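You operate a simulated robot arm through the tools that you are given. There is no shell and no other tool.

You run a simulated two-armed robot. Do the job below in one go: nothing can be reset, and whatever is moved stays where it is left.

Task
Run nuts 5 and 7, then 6, down with the nut runner at the card's torque.
Fine: air lever open before the first run, shut last; nut 8 is done already.

It is judged by the outcome, as a careful person would: the job done as asked, and still so three seconds after it is handed in. It fails if anything else is knocked over, pushed out of place, dropped, spilled or broken.

Robot
Two 7-joint arms with fingered hands on one trunk that stands fixed in place. Base frame: the origin is at the foot of the trunk, x ahead of it, y to its left, z up. Lengths are in m, angles in degrees, forces in N, time in s.
The left shoulder is at [0.06, 0.177, 1], the right one opposite. Payload 4 kg a hand.
The tool frame of a hand sits at the grasp point between the pads (the TCP): z along the fingers, y along the line on which they close. The tips reach 0.037 m beyond it. The gripper opens to 0.124 m. The gripper's body begins 0.043 m behind the TCP. The gripper is a hand of 3 fingers: y runs from the thumb to the fingers, the wrist lies at [-0.015, -0.108, -0.202] in the tool frame, and closing takes about 1.5 s.
Orientation is that of the tool frame in the base frame, as a unit quaternion [x, y, z, w]. With the fingers straight down and the wrist toward the robot, the tool's x, y and z point along [0, 1, 0], [1, 0, 0] and [0, 0, -1] of the base frame.

Tools
- The arms move only by the tool send_rows. It takes "left_rows", "right_rows" or both (then of equal length, played together; a hand with none holds still); each is text: rows parted by semicolons, each of 7 numbers parted by spaces: the shift along the tool's x, y, z in m, then the turn, a rotation vector about the tool's x, y, z in degrees, then the gripper command, from -1 (shut) to 1 (fully open), values between in proportion. In form: dx dy dz ax ay az grip; .... A call has 1 to 20 rows; each row shifts and turns the commanded pose from where the row before left it, along the tool's axes as they then stand. Each row takes 0.2 s and may step no farther than 0.05 m and 8.6 degrees from the row before; otherwise, or with a gripper value out of range, the whole call is refused. Where a pose cannot be reached the arm comes as near as it can. A force on the tool above 90 N (or 10 N above the force at the start of the call, whichever is more), or a blocked arm, ends the call early, and 0.2 s more pass. The fingers move at their own pace (about 0.072 m/s each) and stop on an object; they squeeze with about 28 N. The grip force told is the motor's: it shows also when the fingers shut on nothing. Time passes only in rows, and 0.2 s behind the last, so rows that do not move let the fingers close. The reply holds the time, the measured pose of the TCP, the force on the tool along the base axes, the opening and the grip force, in the units named above and with some noise, with the torque about the TCP (base axes, N m) and any sound that the robot's microphone picked up.
- Cameras (640 x 400 px; columns grow to the right, rows downward): "scene" is now at [0.0591, -0.0098, 1.6656]; the picture's right is [-0.11, -0.99, 0.00], its down [-0.54, 0.06, -0.84] and it looks along [0.83, -0.09, -0.55] (base axes); focal length 326 px, centre (320, 200). "left" rides on the left gripper at [-0.064, -0.076, -0.136] in its tool frame; the picture's right is [-0.84, -0.26, 0.48], its down [0.48, -0.76, 0.43] and it looks along [0.26, 0.60, 0.76] (tool axes); focal length 256 px, centre (320, 200). "right" rides on the right gripper at [0.064, -0.076, -0.137] in its tool frame; the picture's right is [-0.84, 0.26, -0.48], its down [-0.48, -0.76, 0.43] and it looks along [-0.26, 0.60, 0.76] (tool axes); focal length 256 px, centre (320, 200). There is no depth. A picture from a camera that has moved, and an enlarged one, comes with that camera's place and axes in the base frame and with its lens.
- grab_frame(camera): a new picture of that camera. The clock stands still meanwhile.
- lift_body(by): slides the trunk up (or, below 0, down) by that many m; the arms and the scene camera ride with it, the base frame stays. It gives what a move gives, with no picture.
- hand_shape(shape, hand): the hand has 3 fingers and takes this shape, open, in about a second: jaw (thumb against the fingers, like two jaws); tri (thumb and two fingers); tip (a fingertip pinch); poke (one finger out to press); point (the index stretched); flat (the hand flat); cup (the hand cupped); fist (a fist). The gripper value then closes the fingers along that shape, each until it touches; the sizes above hold for jaw. It gives what a move gives, with no picture.
- aim_head(pan, tilt): turns the head with the scene camera to pan (to the left, within 86 degrees either way) and tilt (down, from -29 to 69), counted from straight ahead of the robot. It gives what a move gives.
- enlarge(camera, box): a new picture of the part [left, top, right, bottom] of that camera's present view, enlarged. The clock stands still meanwhile.
- finish_job(): hands the job in; it is judged then, once.

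Places have to be worked out from the pictures, the camera data and where the tool is seen. Open the grippers and draw the arms clear of the work before you hand the job in, unless the task says otherwise.

The tools are called after "Call:" as a command line: name --argument value ..., lists and objects as JSON in quotes. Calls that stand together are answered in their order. send_rows: Moves the arms, as the interface text tells. Its arguments: {"type":"object","properties":{"left_rows":{"type":"string"},"right_rows":{"type":"string"}},"required":[]} The other tools are called the same way: lift_body (by) slides the trunk up or down; hand_shape (shape, hand) gives the hand a shape; aim_head (pan, tilt) turns the head that bears the scene camera; grab_frame (camera) takes a picture; enlarge (camera, box) takes an enlarged picture of a part of a camera's view; finish_job () hands the job in.

At the start:

```text
clock: 0.0
left_position: [0.5354, 0.1545, 1.4569]
left_ee_rot: [0.708, 0.707, 0.0, 0.0]
left_force: [0.5, -0.2, 0.3]
left_wrist_torque: [-0.02, -0.03, 0.0]
left_finger_gap: 0.1235
left_gripper_force: 0.0
left_shape: jaw
right_position: [0.5991, -0.3243, 1.4318]
right_ee_rot: [0.707, 0.707, 0.0, 0.0]
right_force: [-0.5, 0.4, -0.1]
right_wrist_torque: [0.01, -0.04, 0.03]
right_finger_gap: 0.1237
right_gripper_force: 0.1
right_shape: jaw
trunk travel left (down, up): [-0.525, 0.065]
head pan, tilt: [-6.3, 33.2]
```

scene: 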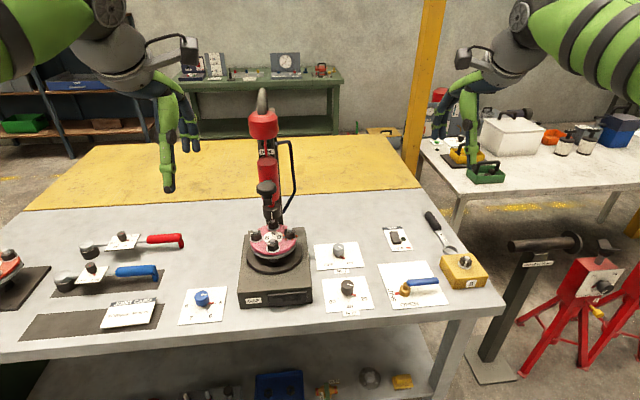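
right: 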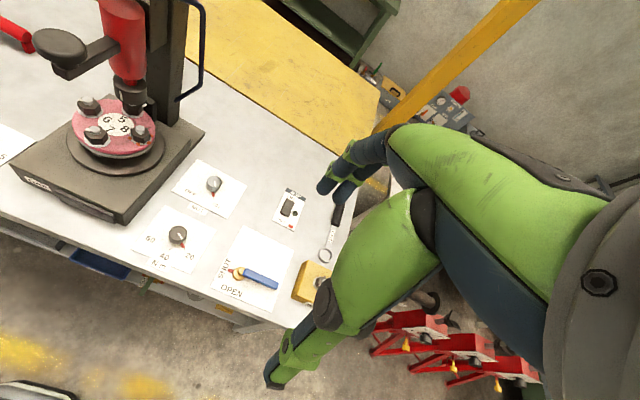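
left: 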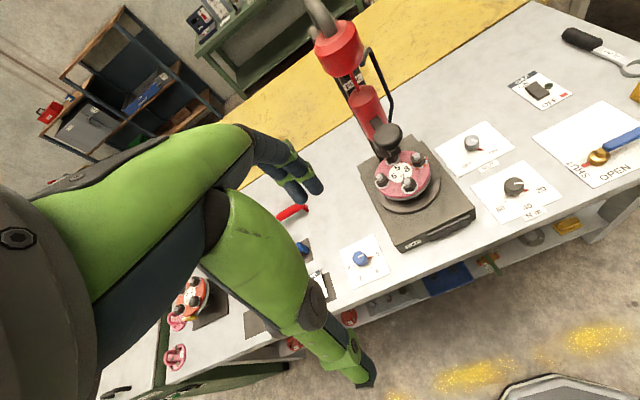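

I'll begin by looking closely at the scene: the card, the machine, and the controls.

Call:
enlarge --camera "scene" --box '[220, 80, 340, 320]'

Call:
enlarge --camera "scene" --box '[0, 220, 240, 360]'

Call:
enlarge --camera "scene" --box '[300, 200, 500, 330]'

Call:
enlarge --camera "right" --box '[0, 60, 240, 240]'

Call:
enlarge --camera "right" --box '[120, 150, 360, 330]'

```text
1.67 times, centred on (280, 200) of scene
camera zoom: at [0.0591, -0.0098, 1.6656], right [-0.11, -0.99, 0.0], down [-0.54, 0.06, -0.84], along [0.83, -0.09, -0.55], focal length 544 px, centre (387, 200)
```

zoom: 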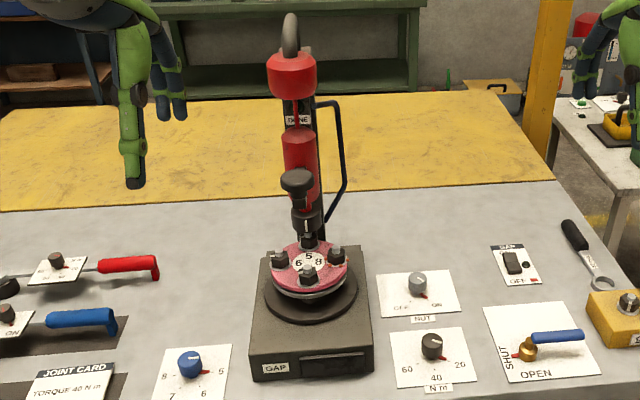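

```text
2.67 times, centred on (120, 290) of scene
camera zoom: at [0.0591, -0.0098, 1.6656], right [-0.11, -0.99, 0.0], down [-0.54, 0.06, -0.84], along [0.83, -0.09, -0.55], focal length 870 px, centre (853, -40)
```

zoom: 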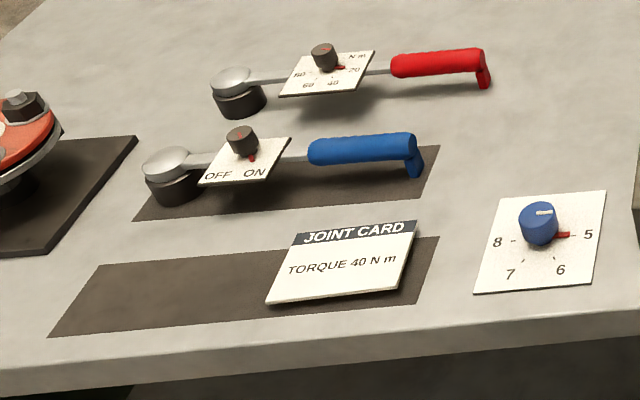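

```text
3.08 times, centred on (400, 265) of scene
camera zoom: at [0.0591, -0.0098, 1.6656], right [-0.11, -0.99, 0.0], down [-0.54, 0.06, -0.84], along [0.83, -0.09, -0.55], focal length 1004 px, centre (74, 0)
```

zoom: 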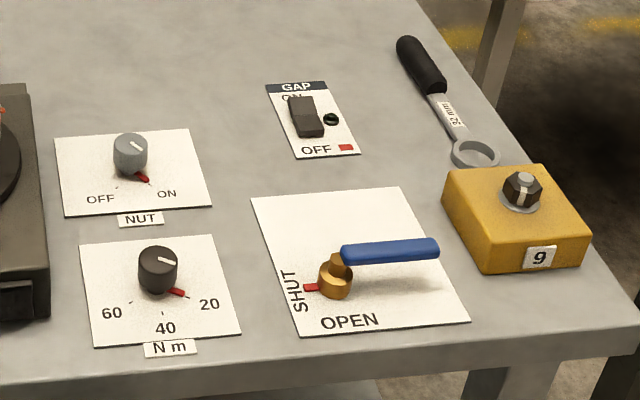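

```text
2.22 times, centred on (120, 150) of right
camera zoom: at [0.5234, -0.2607, 1.5691], right [0.26, -0.84, 0.48], down [-0.76, -0.48, -0.43], along [0.6, -0.26, -0.76], focal length 569 px, centre (764, 311)
```

zoom: 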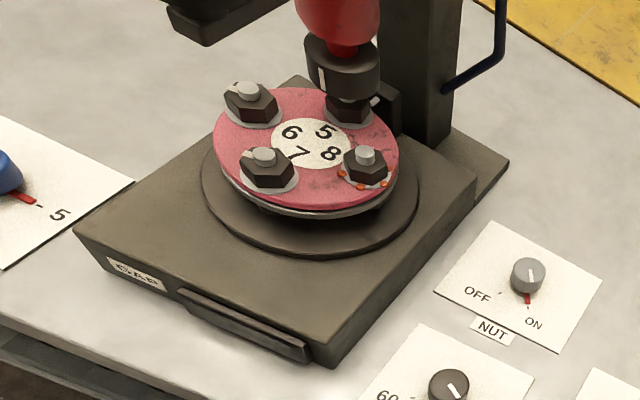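

```text
2.22 times, centred on (240, 240) of right
camera zoom: at [0.5234, -0.2607, 1.5691], right [0.26, -0.84, 0.48], down [-0.76, -0.48, -0.43], along [0.6, -0.26, -0.76], focal length 569 px, centre (498, 111)
```

zoom: 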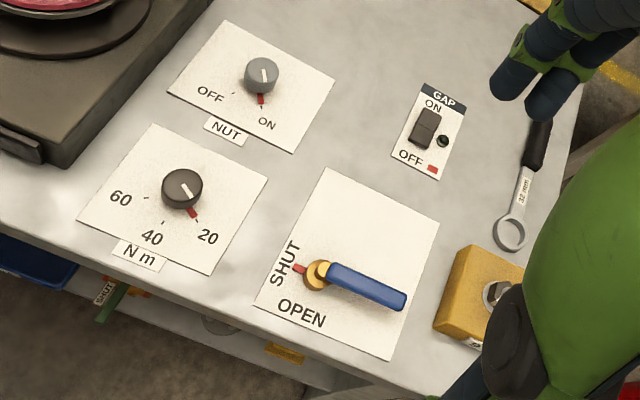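

The card reads 40 N m. I need a closer look at the labels on the machine and the left side tools.

Call:
enlarge --camera "scene" --box '[240, 80, 304, 120]'

Call:
enlarge --camera "scene" --box '[240, 120, 304, 200]'

Call:
enlarge --camera "scene" --box '[232, 200, 328, 310]'

Call:
enlarge --camera "left" --box '[300, 0, 480, 250]'

Call:
enlarge --camera "left" --box '[140, 180, 400, 390]'

Call:
enlarge --camera "scene" --box '[160, 30, 360, 100]'

```text
10.00 times, centred on (272, 100) of scene
camera zoom: at [0.0591, -0.0098, 1.6656], right [-0.11, -0.99, 0.0], down [-0.54, 0.06, -0.84], along [0.83, -0.09, -0.55], focal length 3264 px, centre (800, 1200)
```

zoom: 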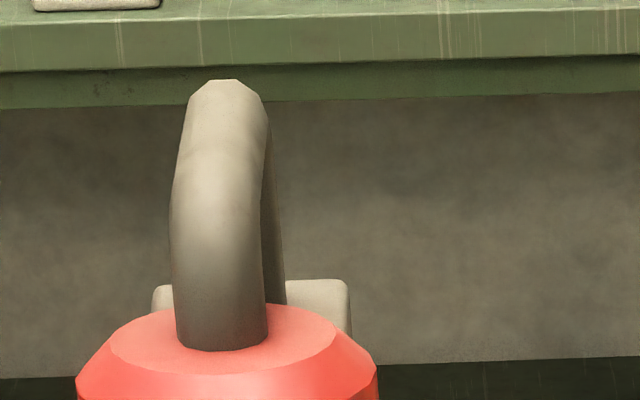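

```text
5.00 times, centred on (272, 160) of scene
camera zoom: at [0.0591, -0.0098, 1.6656], right [-0.11, -0.99, 0.0], down [-0.54, 0.06, -0.84], along [0.83, -0.09, -0.55], focal length 1632 px, centre (560, 400)
```

zoom: 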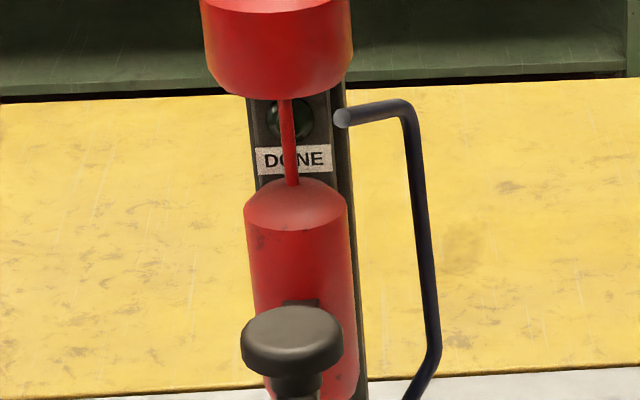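

```text
3.64 times, centred on (280, 255) of scene
camera zoom: at [0.0591, -0.0098, 1.6656], right [-0.11, -0.99, 0.0], down [-0.54, 0.06, -0.84], along [0.83, -0.09, -0.55], focal length 1187 px, centre (466, 0)
```

zoom: 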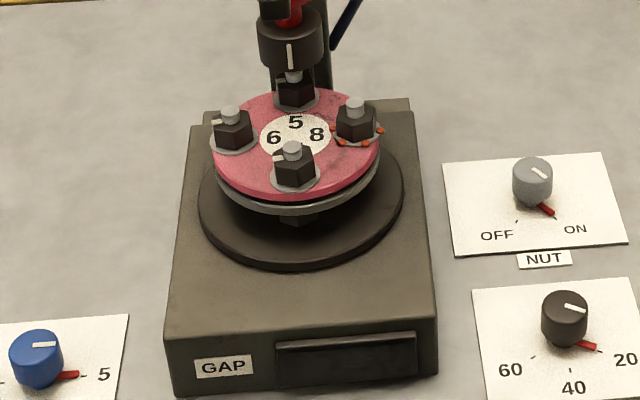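

```text
1.60 times, centred on (390, 125) of left
camera zoom: at [0.4583, 0.0935, 1.5953], right [-0.26, -0.84, -0.48], down [-0.76, 0.48, -0.43], along [0.6, 0.26, -0.76], focal length 410 px, centre (208, 320)
```

zoom: 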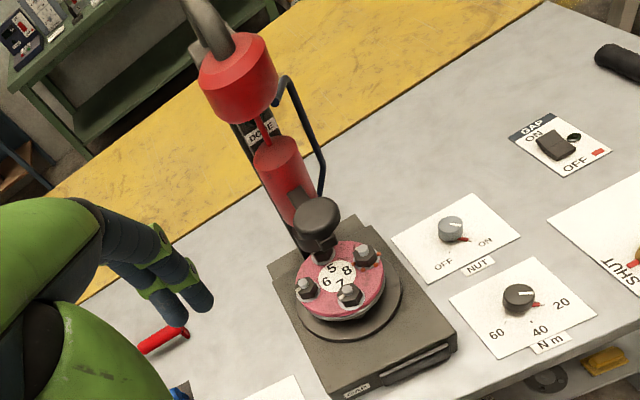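

```text
1.90 times, centred on (270, 285) of left
camera zoom: at [0.4583, 0.0935, 1.5953], right [-0.26, -0.84, -0.48], down [-0.76, 0.48, -0.43], along [0.6, 0.26, -0.76], focal length 488 px, centre (415, 38)
```

zoom: 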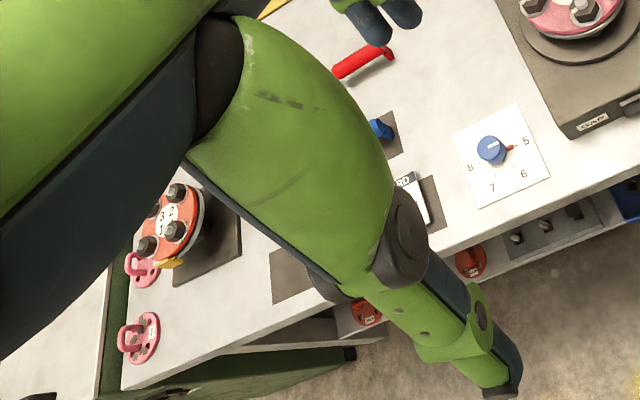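

```text
3.20 times, centred on (260, 65) of scene
camera zoom: at [0.0591, -0.0098, 1.6656], right [-0.11, -0.99, 0.0], down [-0.54, 0.06, -0.84], along [0.83, -0.09, -0.55], focal length 1044 px, centre (512, 632)
```

zoom: 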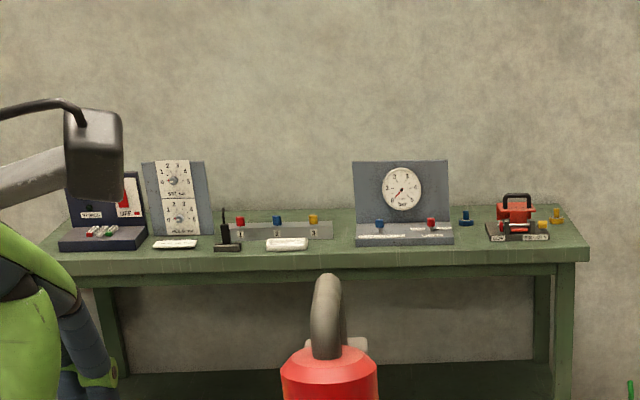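

The machine's spindle is over nut 5 (blue selector at 5), torque is on 20, NUT selector seems to be on ON, air lever at SHUT. I'll move the left hand to see the runner closer with its camera.

Call:
send_rows --left_rows "-0.04 0 0.02 0 0 0 1; -0.04 0 0.02 0 0 0 1; -0.04 0 0.02 0 0 0 1; -0.03 0 0.02 0 0 0 1"

```text
clock: 1.0
left_position: [0.5332, 0.006, 1.3777]
left_ee_rot: [0.707, 0.707, 0.0, 0.0]
left_force: [0.0, -0.8, 0.5]
left_wrist_torque: [0.02, -0.01, -0.03]
left_finger_gap: 0.1237
left_gripper_force: 0.1
left_shape: jaw
right_position: [0.5986, -0.3247, 1.4312]
right_ee_rot: [0.707, 0.707, 0.0, 0.001]
right_force: [-0.1, 0.2, -0.6]
right_wrist_torque: [0.02, -0.01, 0.03]
right_finger_gap: 0.1235
right_gripper_force: 0.1
right_shape: jaw
trunk travel left (down, up): [-0.525, 0.065]
head pan, tilt: [-6.3, 33.2]
```

Now I take a picture from the left hand camera.

Call:
grab_frame --camera "left"

Call:
grab_frame --camera "scene"

```text
taken
camera left: at [0.4571, -0.0552, 1.5158], right [-0.26, -0.84, -0.48], down [-0.76, 0.48, -0.43], along [0.6, 0.26, -0.76], focal length 256 px, centre (320, 200)
```

left: 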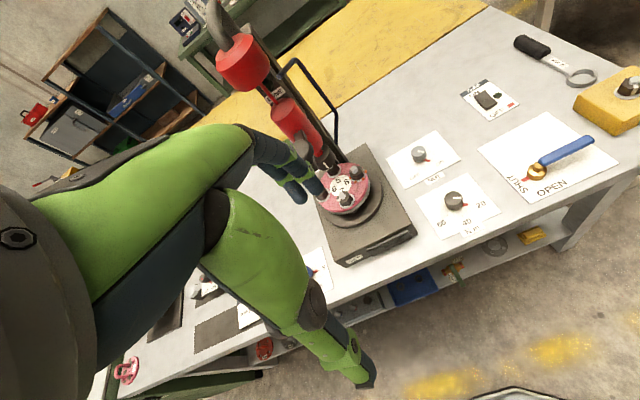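

```text
taken
camera scene: at [0.0595, -0.0104, 1.6656], right [-0.11, -0.99, 0.0], down [-0.54, 0.06, -0.84], along [0.83, -0.09, -0.55], focal length 326 px, centre (320, 200)
```

scene: 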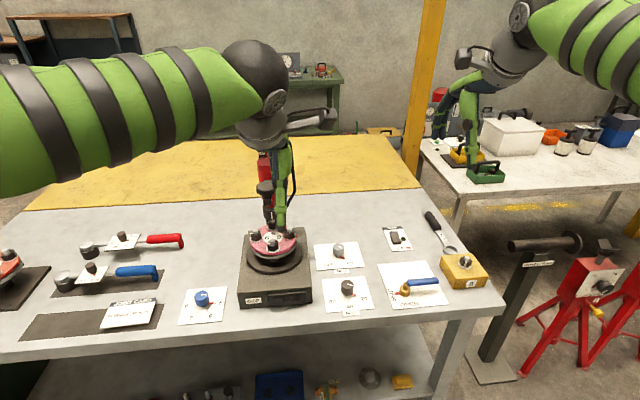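

The fingers hide part of the machine; I'll enlarge the machine region from this view.

Call:
enlarge --camera "left" --box '[210, 20, 430, 270]'

Call:
enlarge --camera "left" --box '[280, 120, 400, 220]'

Call:
enlarge --camera "left" --box '[380, 60, 640, 260]'

```text
1.60 times, centred on (320, 145) of left
camera zoom: at [0.4571, -0.0552, 1.5158], right [-0.26, -0.84, -0.48], down [-0.76, 0.48, -0.43], along [0.6, 0.26, -0.76], focal length 410 px, centre (320, 288)
```

zoom: 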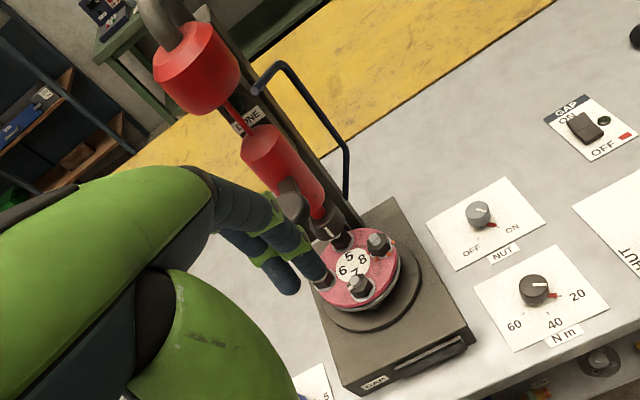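

```text
4.00 times, centred on (340, 170) of left
camera zoom: at [0.4571, -0.0552, 1.5158], right [-0.26, -0.84, -0.48], down [-0.76, 0.48, -0.43], along [0.6, 0.26, -0.76], focal length 1024 px, centre (240, 320)
```

zoom: 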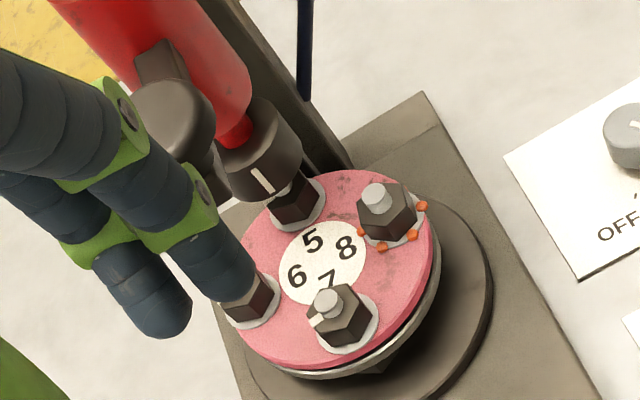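

```text
2.00 times, centred on (510, 160) of left
camera zoom: at [0.4571, -0.0552, 1.5158], right [-0.26, -0.84, -0.48], down [-0.76, 0.48, -0.43], along [0.6, 0.26, -0.76], focal length 512 px, centre (-60, 280)
```

zoom: 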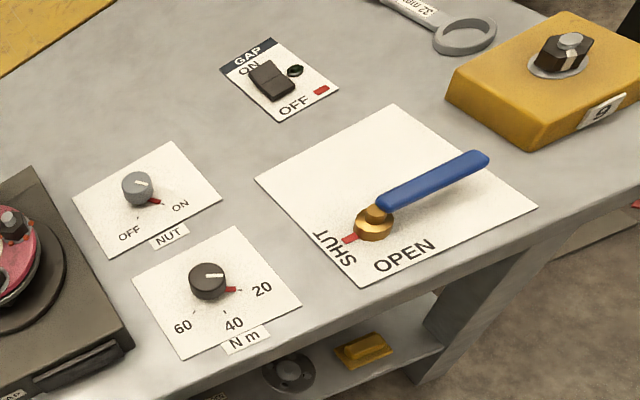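

The left hand blocks the view; nut 8 has torque-seal marks, nuts 5, 6, 7 are bare. I'll draw the left hand back to the left and bring the right hand above the N m knob (about [0.745, -0.173, 0.89]) staying high at z≈1.08 for a close look.

Call:
send_rows --left_rows "0.04 0 -0.01 0 0 0 1; 0.04 0 -0.01 0 0 0 1; 0.04 0 -0.01 0 0 0 1; 0.04 0 -0.01 0 0 0 1; 0.03 0 0 0 0 0 1; 0 0 0 0 0 0 1; 0 0 0 0 0 0 1; 0 0 0 0 0 0 1; 0 0 0 0 0 0 1; 0 0 0 0 0 0 1" --right_rows "0.015 0.0146 0.035 0 0 0 1; 0.015 0.0146 0.035 0 0 0 1; 0.015 0.0146 0.035 0 0 0 1; 0.015 0.0146 0.035 0 0 0 1; 0.015 0.0146 0.035 0 0 0 1; 0.015 0.0146 0.035 0 0 0 1; 0.015 0.0146 0.035 0 0 0 1; 0.015 0.0146 0.035 0 0 0 1; 0.015 0.0146 0.035 0 0 0 1; 0.015 0.0146 0.035 0 0 0 1"

```text
clock: 3.2
left_position: [0.5355, 0.1936, 1.418]
left_ee_rot: [0.707, 0.707, 0.0, 0.001]
left_force: [0.1, 0.5, -0.1]
left_wrist_torque: [0.01, -0.01, 0.02]
left_finger_gap: 0.1239
left_gripper_force: 0.0
left_shape: jaw
right_position: [0.746, -0.1741, 1.0799]
right_ee_rot: [0.707, 0.707, 0.0, 0.0]
right_force: [-0.3, 0.4, -0.5]
right_wrist_torque: [0.0, -0.05, 0.02]
right_finger_gap: 0.1236
right_gripper_force: 0.0
right_shape: jaw
trunk travel left (down, up): [-0.525, 0.065]
head pan, tilt: [-6.3, 33.2]
```

The right hand is at the hover point; I look from its camera and from the scene.

Call:
grab_frame --camera "right"

Call:
grab_frame --camera "scene"

```text
taken
camera right: at [0.6699, -0.1102, 1.2178], right [0.26, -0.84, 0.48], down [-0.76, -0.48, -0.43], along [0.6, -0.26, -0.76], focal length 256 px, centre (320, 200)
```

right: 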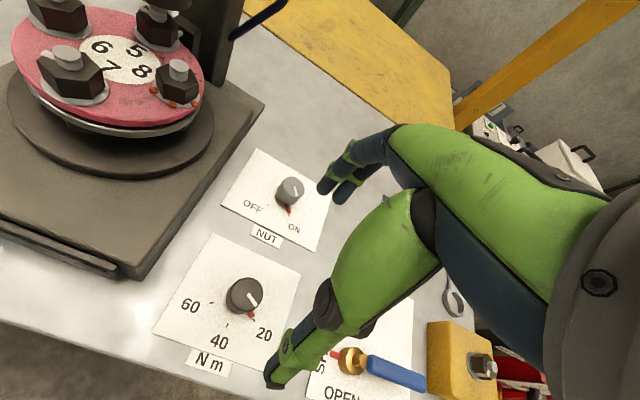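

```text
taken
camera scene: at [0.0601, -0.0093, 1.6656], right [-0.11, -0.99, 0.0], down [-0.54, 0.06, -0.84], along [0.83, -0.09, -0.55], focal length 326 px, centre (320, 200)
```

scene: 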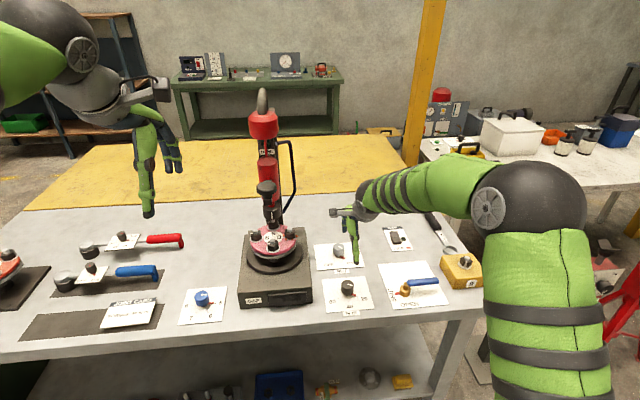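

I see the N m knob clearly below the hand. Enlarging to determine the pointer and tick directions and the finger geometry.

Call:
enlarge --camera "right" --box '[150, 220, 310, 390]'

Call:
enlarge --camera "right" --box '[210, 130, 370, 260]'

Call:
enlarge --camera "right" --box '[0, 0, 270, 220]'

Call:
enlarge --camera "scene" --box '[310, 230, 380, 320]'

Call:
enlarge --camera "scene" --box '[230, 150, 320, 310]'

```text
2.35 times, centred on (230, 305) of right
camera zoom: at [0.6699, -0.1102, 1.2178], right [0.26, -0.84, 0.48], down [-0.76, -0.48, -0.43], along [0.6, -0.26, -0.76], focal length 602 px, centre (532, -47)
```

zoom: 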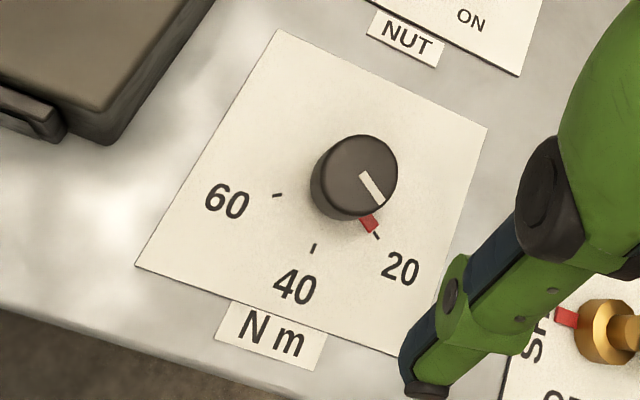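

```text
3.08 times, centred on (290, 195) of right
camera zoom: at [0.6699, -0.1102, 1.2178], right [0.26, -0.84, 0.48], down [-0.76, -0.48, -0.43], along [0.6, -0.26, -0.76], focal length 788 px, centre (412, 215)
```

zoom: 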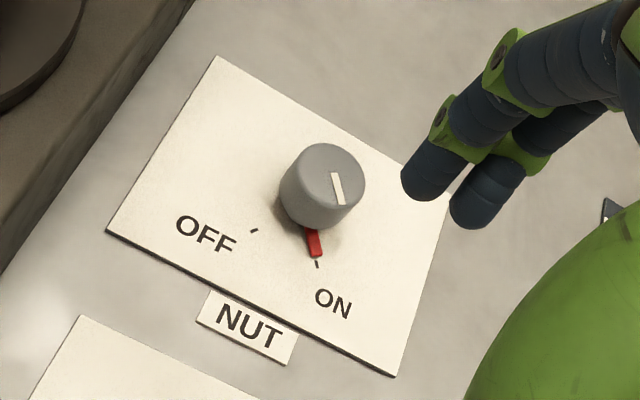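

```text
1.82 times, centred on (135, 110) of right
camera zoom: at [0.6699, -0.1102, 1.2178], right [0.26, -0.84, 0.48], down [-0.76, -0.48, -0.43], along [0.6, -0.26, -0.76], focal length 465 px, centre (656, 364)
```

zoom: 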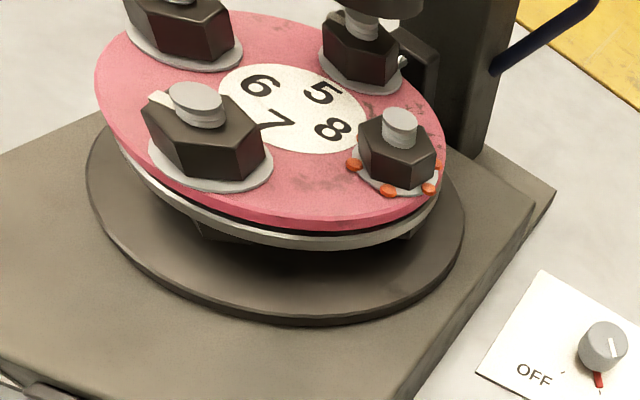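

```text
4.44 times, centred on (345, 275) of scene
camera zoom: at [0.0601, -0.0093, 1.6656], right [-0.11, -0.99, 0.0], down [-0.54, 0.06, -0.84], along [0.83, -0.09, -0.55], focal length 1451 px, centre (209, -133)
```

zoom: 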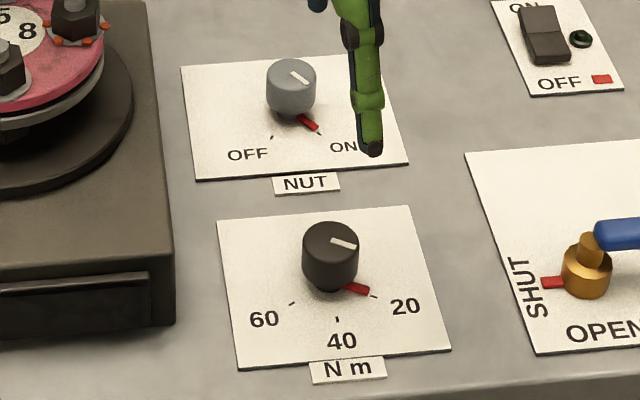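

```text
2.50 times, centred on (275, 230) of scene
camera zoom: at [0.0601, -0.0093, 1.6656], right [-0.11, -0.99, 0.0], down [-0.54, 0.06, -0.84], along [0.83, -0.09, -0.55], focal length 816 px, centre (432, 125)
```

zoom: 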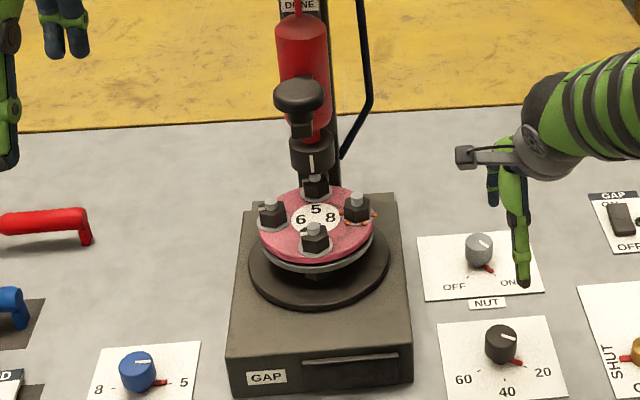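

Ticks put the N m knob centre at about (0.742, -0.1695), top ≈0.895, table ≈0.86; 20→40 is 60° clockwise, and the NUT selector already points at ON. I turn the right hand 12° counter-clockwise and descend most of the way with fingers open.

Call:
send_rows --right_rows "0.0045 -0.004 0.03 0 0 0 1; 0 0 0.04 0 0 -6 1; 0 0 0.04 0 0 -6 1; 0 0 0.03 0 0 0 1; 0 0 0 0 0 0 1"

Call:
grab_frame --camera "right"

Call:
enlarge --camera "scene" --box '[290, 200, 410, 320]'

```text
clock: 4.4
left_position: [0.5355, 0.1935, 1.4179]
left_ee_rot: [0.707, 0.707, 0.0, 0.0]
left_force: [0.2, -0.3, -0.5]
left_wrist_torque: [0.01, 0.01, 0.0]
left_finger_gap: 0.1238
left_gripper_force: 0.1
left_shape: jaw
right_position: [0.7405, -0.1674, 0.9423]
right_ee_rot: [0.63, 0.777, 0.0, 0.0]
right_force: [0.0, 0.1, 0.3]
right_wrist_torque: [0.01, 0.0, -0.02]
right_finger_gap: 0.1235
right_gripper_force: 0.0
right_shape: jaw
trunk travel left (down, up): [-0.525, 0.065]
head pan, tilt: [-6.3, 33.2]
```

```text
taken
camera right: at [0.6523, -0.1215, 1.0789], right [0.43, -0.77, 0.48], down [-0.64, -0.63, -0.43], along [0.64, -0.13, -0.76], focal length 256 px, centre (320, 200)
```

right: 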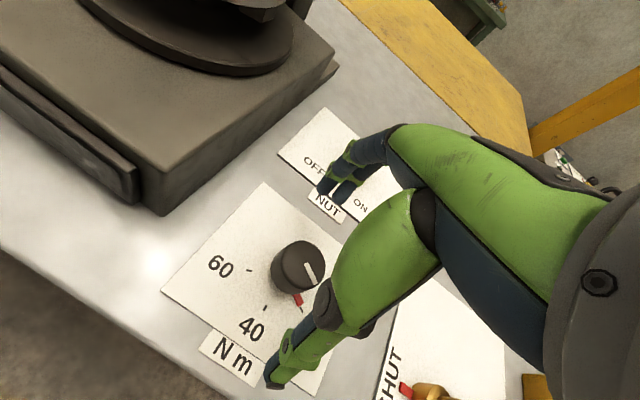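

```text
3.33 times, centred on (350, 260) of scene
camera zoom: at [0.059, -0.0099, 1.6656], right [-0.11, -0.99, 0.0], down [-0.54, 0.06, -0.84], along [0.83, -0.09, -0.55], focal length 1088 px, centre (220, 0)
```

zoom: 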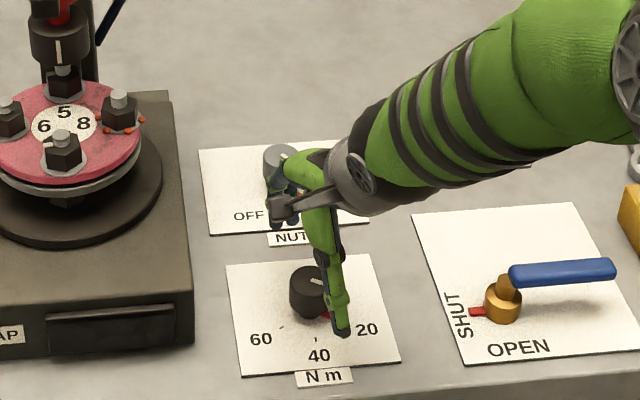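

The knob sits nearly under the TCP; I zoom to check the centring before lowering.

Call:
enlarge --camera "right" --box '[230, 200, 380, 400]'

```text
2.00 times, centred on (305, 300) of right
camera zoom: at [0.6523, -0.1215, 1.0789], right [0.43, -0.77, 0.48], down [-0.64, -0.63, -0.43], along [0.64, -0.13, -0.76], focal length 512 px, centre (350, 0)
```

zoom: 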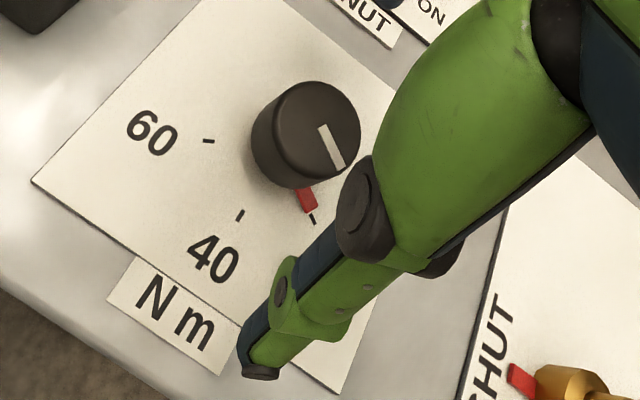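

Centring is within a couple of mm. I lower 33 mm and close on the knob.

Call:
send_rows --right_rows "0 0 0.017 0 0 0 1; 0 0 0.016 0 0 0 1; 0 0 0 0 0 0 0.5; 0 0 0 0 0 0 0; 0 0 0 0 0 0 -0.4; 0 0 0 0 0 0 -0.7; 0 0 0 0 0 0 -1; 0 0 0 0 0 0 -1; 0 0 0 0 0 0 -1; 0 0 0 0 0 0 -1"

Call:
grab_frame --camera "right"

Call:
enlarge --camera "scene" --box '[290, 200, 410, 320]'

```text
clock: 6.6
left_position: [0.5348, 0.1932, 1.4193]
left_ee_rot: [0.707, 0.707, 0.0, 0.0]
left_force: [0.0, 0.5, 0.0]
left_wrist_torque: [-0.02, 0.0, 0.02]
left_finger_gap: 0.1238
left_gripper_force: 0.1
left_shape: jaw
right_position: [0.7388, -0.1678, 0.9088]
right_ee_rot: [0.629, 0.777, 0.0, 0.0]
right_force: [-7.4, 1.1, 4.7]
right_wrist_torque: [0.07, -0.1, 0.01]
right_finger_gap: 0.0433
right_gripper_force: 28.6
right_shape: jaw
trunk travel left (down, up): [-0.525, 0.065]
head pan, tilt: [-6.3, 33.2]
```

```text
taken
camera right: at [0.652, -0.1218, 1.0464], right [0.42, -0.77, 0.48], down [-0.64, -0.63, -0.44], along [0.64, -0.13, -0.76], focal length 256 px, centre (320, 200)
```

right: 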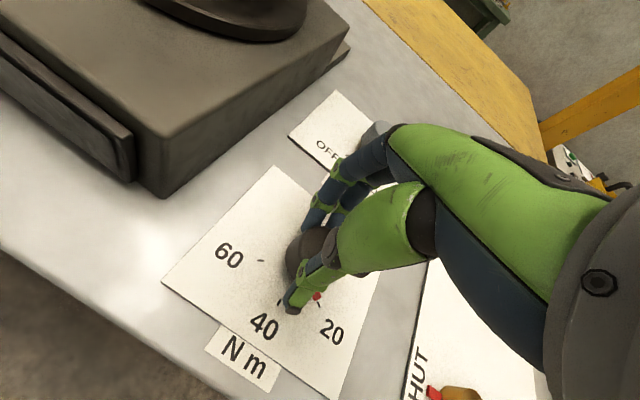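

```text
3.33 times, centred on (350, 260) of scene
camera zoom: at [0.058, -0.0096, 1.6657], right [-0.11, -0.99, 0.0], down [-0.54, 0.06, -0.84], along [0.83, -0.09, -0.55], focal length 1088 px, centre (220, 0)
```

zoom: 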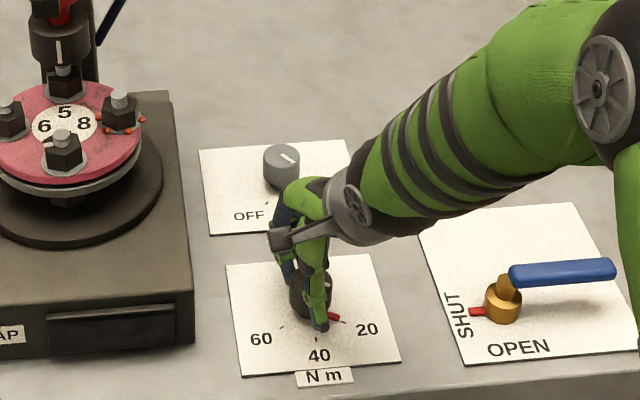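

Gripped (gap 43 mm, 28 N). Now I turn 60° clockwise (positive about tool z) in 7.5° steps.

Call:
send_rows --right_rows "0 0 0 0 0 7.5 -1; 0 0 0 0 0 7.5 -1; 0 0 0 0 0 7.5 -1; 0 0 0 0 0 7.5 -1; 0 0 0 0 0 7.5 -1; 0 0 0 0 0 7.5 -1; 0 0 0 0 0 7.5 -1; 0 0 0 0 0 7.5 -1; 0 0 0 0 0 0 -1; 0 0 0 0 0 0 -1"

Call:
grab_frame --camera "right"

Call:
enlarge --camera "scene" --box '[290, 200, 410, 320]'

```text
clock: 8.8
left_position: [0.5338, 0.1956, 1.418]
left_ee_rot: [0.707, 0.707, -0.001, 0.001]
left_force: [-1.0, 0.0, 0.3]
left_wrist_torque: [0.03, 0.01, -0.01]
left_finger_gap: 0.1234
left_gripper_force: 0.1
left_shape: jaw
right_position: [0.7425, -0.1678, 0.9104]
right_ee_rot: [0.933, 0.359, 0.001, 0.0]
right_force: [8.0, 17.8, 4.3]
right_wrist_torque: [0.29, -0.3, 0.1]
right_finger_gap: 0.0431
right_gripper_force: 27.7
right_shape: jaw
trunk travel left (down, up): [-0.525, 0.065]
head pan, tilt: [-6.3, 33.2]
```

```text
taken
camera right: at [0.7384, -0.0681, 1.047], right [-0.45, -0.75, 0.48], down [-0.87, 0.24, -0.44], along [0.21, -0.61, -0.76], focal length 256 px, centre (320, 200)
```

right: 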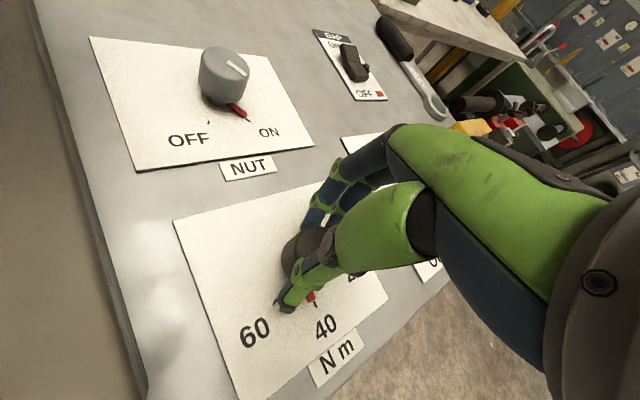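

```text
3.33 times, centred on (350, 260) of scene
camera zoom: at [0.0595, -0.0078, 1.6657], right [-0.11, -0.99, 0.0], down [-0.54, 0.06, -0.84], along [0.83, -0.09, -0.55], focal length 1088 px, centre (220, 0)
```

zoom: 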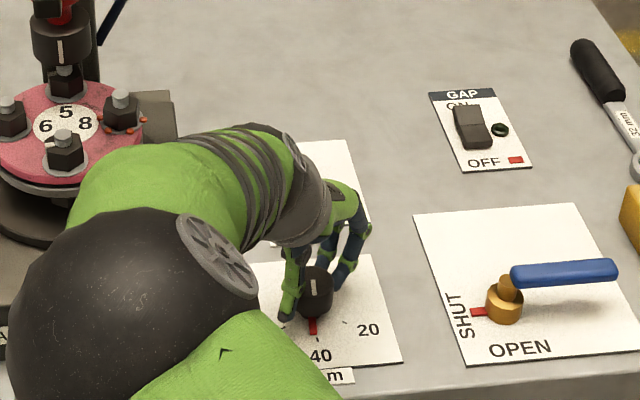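

The pointer now appears to be at 40. I zoom in to check the alignment before releasing.

Call:
enlarge --camera "right" --box '[230, 230, 370, 370]'

Call:
grab_frame --camera "scene"

Call:
enlarge --camera "scene" --box '[320, 260, 420, 330]'

```text
2.86 times, centred on (300, 300) of right
camera zoom: at [0.7384, -0.0681, 1.047], right [-0.45, -0.75, 0.48], down [-0.87, 0.24, -0.44], along [0.21, -0.61, -0.76], focal length 731 px, centre (377, -86)
```

zoom: 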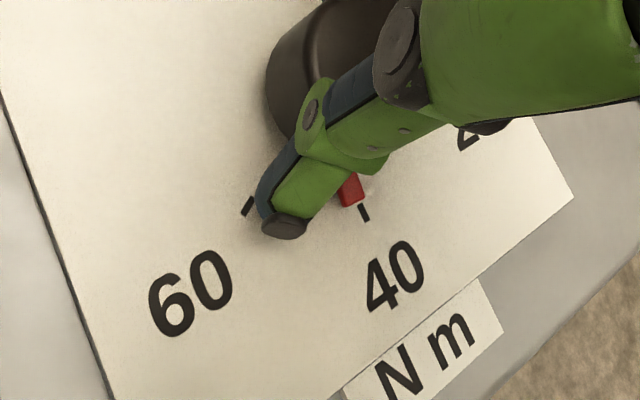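

```text
taken
camera scene: at [0.0595, -0.0078, 1.6657], right [-0.11, -0.99, 0.0], down [-0.54, 0.06, -0.84], along [0.83, -0.09, -0.55], focal length 326 px, centre (320, 200)
```

scene: 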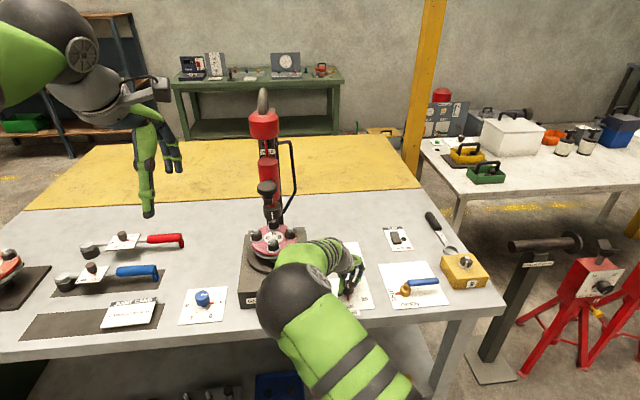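

```text
5.71 times, centred on (370, 295) of scene
camera zoom: at [0.0595, -0.0078, 1.6657], right [-0.11, -0.99, 0.0], down [-0.54, 0.06, -0.84], along [0.83, -0.09, -0.55], focal length 1865 px, centre (34, -343)
```

zoom: 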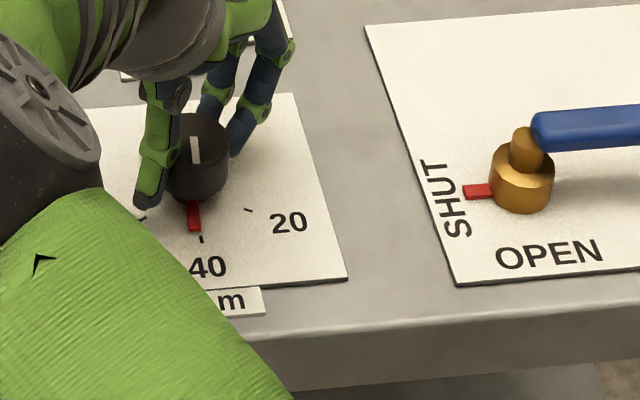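

The pointer is at or within a few degrees of the 40 tick. I open the hand, lift straight up and turn back to inspect it unobstructed.

Call:
send_rows --right_rows "0 0 0 0 0 0 0; 0 0 0 0 0 0 0.5; 0 0 0 0 0 0 1; 0 0 0 0 0 0 1; 0 0 0 0 0 0 1; 0 0 -0.03 0 0 0 1; 0 0 -0.04 0 0 -6 1; 0 0 -0.04 0 0 -8 1; 0 0 -0.04 0 0 -8 1; 0 0 0 0 0 -8 1; 0 0 0 0 0 -8 1; 0 0 0 0 0 -8 1; 0 0 0 0 0 0 1"

Call:
grab_frame --camera "right"

Call:
enlarge --camera "scene" --box '[310, 230, 380, 320]'

```text
clock: 11.6
left_position: [0.5353, 0.1943, 1.4178]
left_ee_rot: [0.707, 0.707, -0.001, 0.0]
left_force: [0.0, 0.2, -0.2]
left_wrist_torque: [-0.02, -0.01, 0.0]
left_finger_gap: 0.1238
left_gripper_force: 0.0
left_shape: jaw
right_position: [0.7416, -0.1682, 1.0602]
right_ee_rot: [0.718, 0.696, 0.0, 0.0]
right_force: [-0.6, 0.1, -0.4]
right_wrist_torque: [0.02, 0.01, -0.04]
right_finger_gap: 0.1239
right_gripper_force: 0.0
right_shape: jaw
trunk travel left (down, up): [-0.525, 0.065]
head pan, tilt: [-6.3, 33.2]
```

```text
taken
camera right: at [0.6669, -0.1031, 1.1968], right [0.23, -0.85, 0.48], down [-0.78, -0.46, -0.43], along [0.59, -0.28, -0.76], focal length 256 px, centre (320, 200)
```

right: 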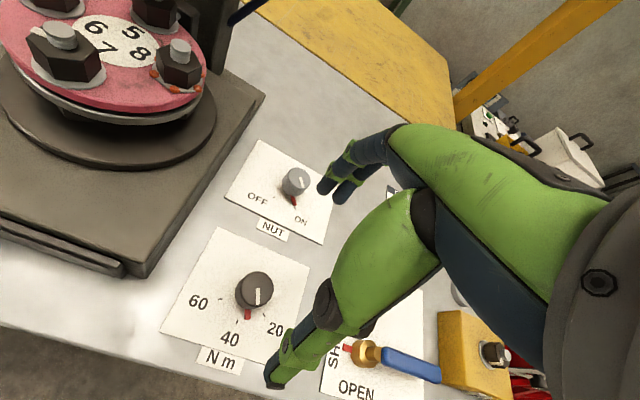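

```text
4.44 times, centred on (345, 275) of scene
camera zoom: at [0.0591, -0.0092, 1.6656], right [-0.11, -0.99, 0.0], down [-0.54, 0.06, -0.84], along [0.83, -0.09, -0.55], focal length 1451 px, centre (209, -133)
```

zoom: 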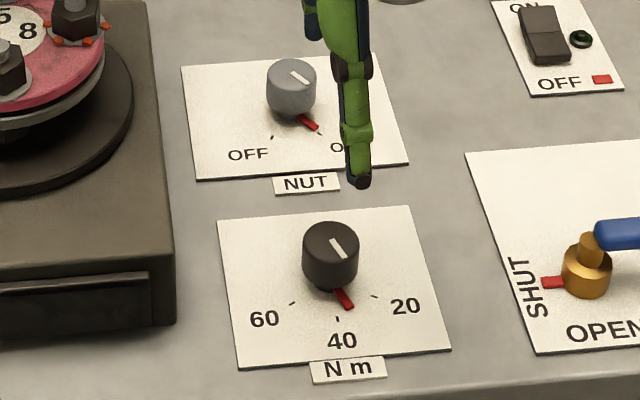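

After release the pointer sits about 17° short of 40 — it slipped back because the grip was off-centre. I zoom to refine the knob centre for a second, better-centred turn.

Call:
enlarge --camera "right" --box '[190, 230, 320, 350]'

```text
3.33 times, centred on (255, 290) of right
camera zoom: at [0.6669, -0.1031, 1.1968], right [0.23, -0.85, 0.48], down [-0.78, -0.46, -0.43], along [0.59, -0.28, -0.76], focal length 853 px, centre (537, -100)
```

zoom: 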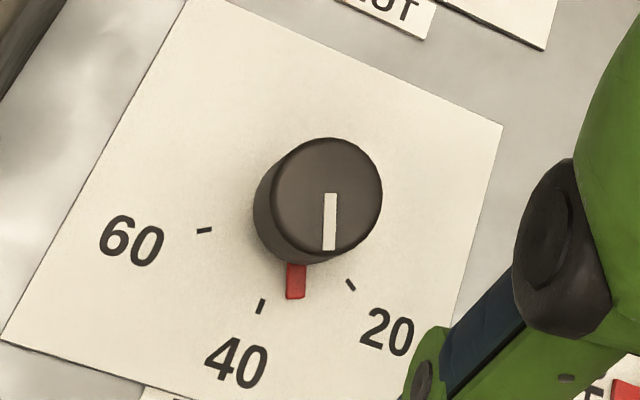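

Knob centre matches the TCP axis to about 1–2 mm. I rotate 30° clockwise (so the thumb stays clear of the red pointer), descend to z≈0.912 and grip again.

Call:
send_rows --right_rows "0 0 0.037 0 0 7.5 1; 0 0 0.037 0 0 7.5 1; 0 0 0.037 0 0 7.5 1; 0 -0.0018 0.037 0 0 7.5 1; 0 0 0 0 0 0 1; 0 0 0 0 0 0 0.5; 0 0 0 0 0 0 0; 0 0 0 0 0 0 -0.4; 0 0 0 0 0 0 -0.7; 0 0 0 0 0 0 -1; 0 0 0 0 0 0 -1; 0 0 0 0 0 0 -1; 0 0 0 0 0 0 -1"

Call:
enlarge --camera "scene" --box '[310, 230, 380, 320]'

Call:
enlarge --camera "right" --box '[230, 230, 370, 370]'

```text
clock: 14.4
left_position: [0.534, 0.193, 1.4186]
left_ee_rot: [0.707, 0.707, 0.0, 0.0]
left_force: [-0.5, -0.3, 0.2]
left_wrist_torque: [-0.03, 0.02, 0.01]
left_finger_gap: 0.1237
left_gripper_force: 0.1
left_shape: jaw
right_position: [0.7375, -0.1694, 0.9125]
right_ee_rot: [0.874, 0.485, 0.0, 0.001]
right_force: [-3.3, 1.1, 2.1]
right_wrist_torque: [-0.12, -0.09, -0.03]
right_finger_gap: 0.0414
right_gripper_force: 28.0
right_shape: jaw
trunk travel left (down, up): [-0.525, 0.065]
head pan, tilt: [-6.3, 33.2]
```

```text
4.44 times, centred on (345, 275) of scene
camera zoom: at [0.0586, -0.0096, 1.6657], right [-0.11, -0.99, 0.0], down [-0.54, 0.06, -0.84], along [0.83, -0.09, -0.55], focal length 1451 px, centre (209, -133)
```

zoom: 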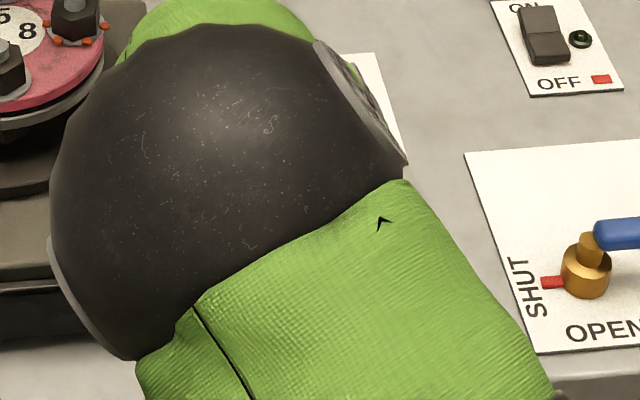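

```text
2.86 times, centred on (300, 300) of right
camera zoom: at [0.7074, -0.0748, 1.0489], right [-0.23, -0.85, 0.48], down [-0.9, -0.01, -0.43], along [0.37, -0.53, -0.76], focal length 731 px, centre (377, -86)
```

zoom: 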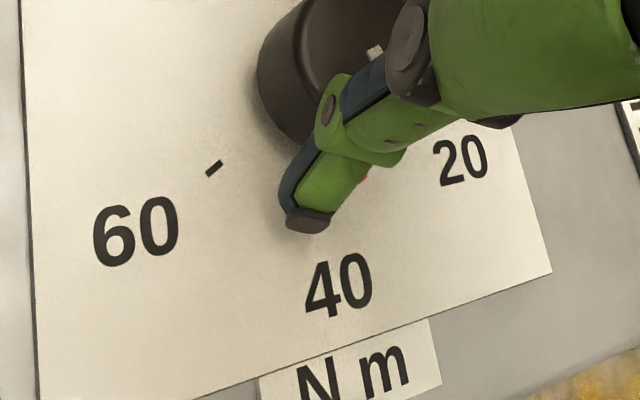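

Well centred this time (only ~3 N). I turn clockwise 18°.

Call:
send_rows --right_rows "0 0 0 0 0 6 -1; 0 0 0 0 0 6 -1; 0 0 0 0 0 6 -1; 0 0 0 0 0 0 -1; 0 0 0 0 0 0 -1"

Call:
enlarge --camera "right" --box '[230, 230, 370, 370]'

Call:
enlarge --camera "scene" --box '[310, 230, 380, 320]'

```text
clock: 15.6
left_position: [0.5345, 0.1948, 1.4188]
left_ee_rot: [0.707, 0.707, 0.0, -0.001]
left_force: [0.5, -0.7, -0.2]
left_wrist_torque: [-0.01, -0.01, 0.0]
left_finger_gap: 0.1237
left_gripper_force: 0.1
left_shape: jaw
right_position: [0.7399, -0.1684, 0.9123]
right_ee_rot: [0.94, 0.342, 0.0, 0.0]
right_force: [-6.6, 10.0, 3.5]
right_wrist_torque: [0.06, 0.02, 0.02]
right_finger_gap: 0.0414
right_gripper_force: 28.5
right_shape: jaw
trunk travel left (down, up): [-0.525, 0.065]
head pan, tilt: [-6.3, 33.2]
```

```text
2.86 times, centred on (300, 300) of right
camera zoom: at [0.7388, -0.0687, 1.049], right [-0.48, -0.74, 0.48], down [-0.86, 0.27, -0.44], along [0.19, -0.62, -0.76], focal length 731 px, centre (377, -86)
```

zoom: 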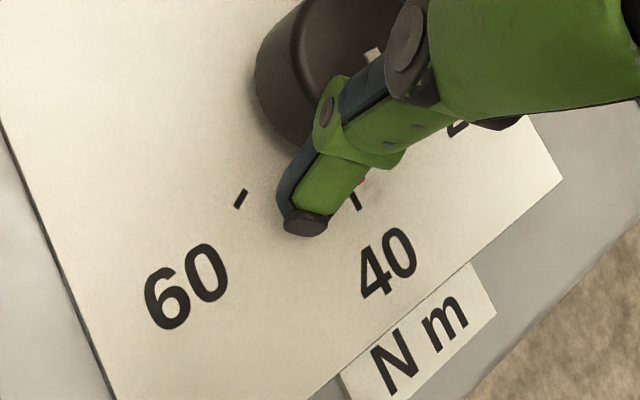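

```text
4.44 times, centred on (345, 275) of scene
camera zoom: at [0.0582, -0.0086, 1.6657], right [-0.11, -0.99, 0.0], down [-0.54, 0.06, -0.84], along [0.83, -0.09, -0.55], focal length 1451 px, centre (209, -133)
```

zoom: 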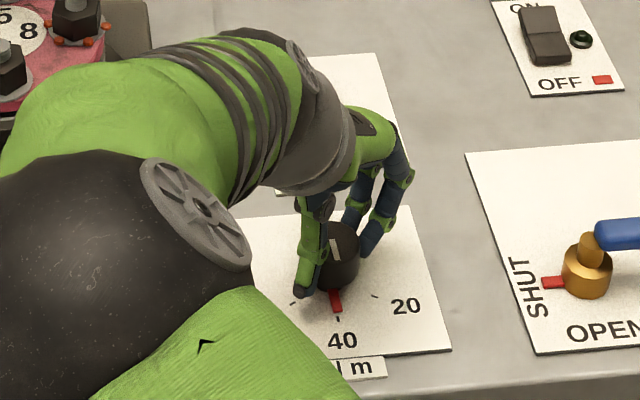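

The pointer lines up with 40 and there's little sideways force. Release, lift, and turn back to inspect.

Call:
send_rows --right_rows "0 0 0 0 0 0 0; 0 0 0 0 0 0 0.5; 0 0 0 0 0 0 1; 0 0 0 0 0 0 1; 0 0 0 0 0 0 1; 0 0 -0.03 0 0 0 1; 0 0 -0.04 0 0 -8 1; 0 0 -0.04 0 0 -8 1; 0 0 -0.04 0 0 -8 1; 0 0 0 0 0 -8 1; 0 0 0 0 0 -8 1; 0 0 0 0 0 -8 1; 0 0 0 0 0 0 1"

Call:
grab_frame --camera "right"

Call:
enlarge --camera "right" --box '[190, 230, 320, 350]'

Call:
enlarge --camera "scene" --box '[310, 230, 380, 320]'

```text
clock: 18.4
left_position: [0.5344, 0.1947, 1.4195]
left_ee_rot: [0.707, 0.707, 0.001, 0.001]
left_force: [-0.7, -0.1, 0.4]
left_wrist_torque: [0.0, 0.02, -0.01]
left_finger_gap: 0.1239
left_gripper_force: 0.1
left_shape: jaw
right_position: [0.7397, -0.1693, 1.0616]
right_ee_rot: [0.719, 0.695, 0.001, 0.0]
right_force: [0.2, 0.1, -0.5]
right_wrist_torque: [-0.01, -0.03, 0.0]
right_finger_gap: 0.1237
right_gripper_force: 0.0
right_shape: jaw
trunk travel left (down, up): [-0.525, 0.065]
head pan, tilt: [-6.3, 33.2]
```

```text
taken
camera right: at [0.6656, -0.1022, 1.1985], right [0.23, -0.85, 0.48], down [-0.78, -0.46, -0.43], along [0.59, -0.28, -0.76], focal length 256 px, centre (320, 200)
```

right: 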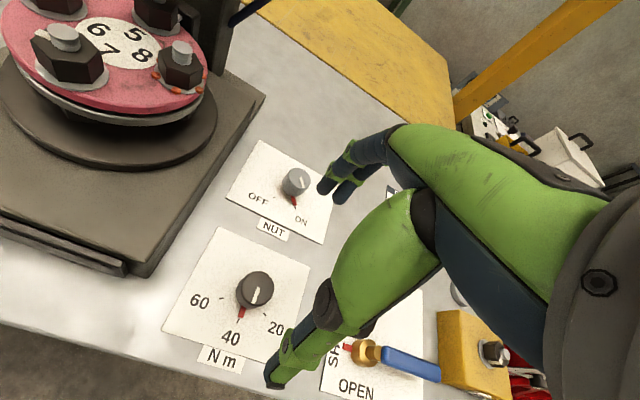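

```text
3.33 times, centred on (255, 290) of right
camera zoom: at [0.6656, -0.1022, 1.1985], right [0.23, -0.85, 0.48], down [-0.78, -0.46, -0.43], along [0.59, -0.28, -0.76], focal length 853 px, centre (537, -100)
```

zoom: 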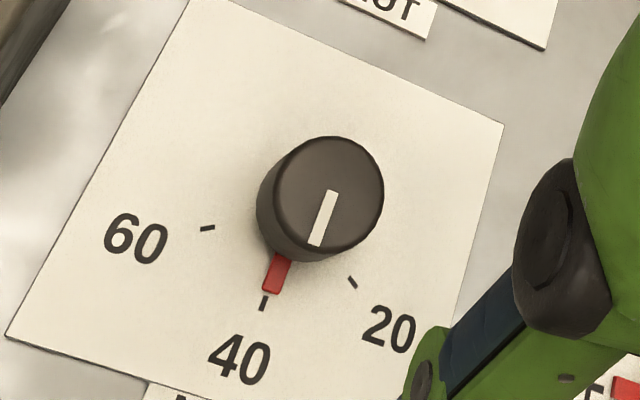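

```text
4.44 times, centred on (345, 275) of scene
camera zoom: at [0.059, -0.0092, 1.6656], right [-0.11, -0.99, 0.0], down [-0.54, 0.06, -0.84], along [0.83, -0.09, -0.55], focal length 1451 px, centre (209, -133)
```

zoom: 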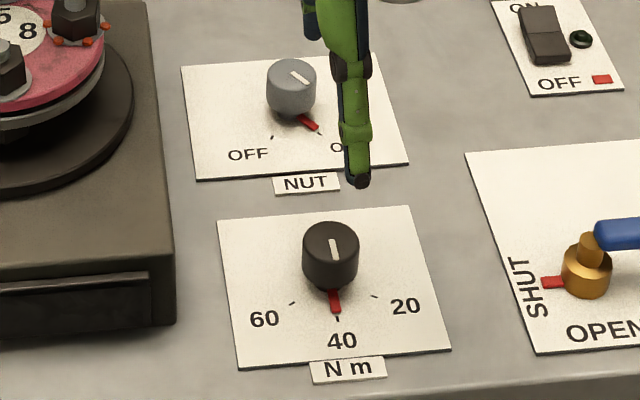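

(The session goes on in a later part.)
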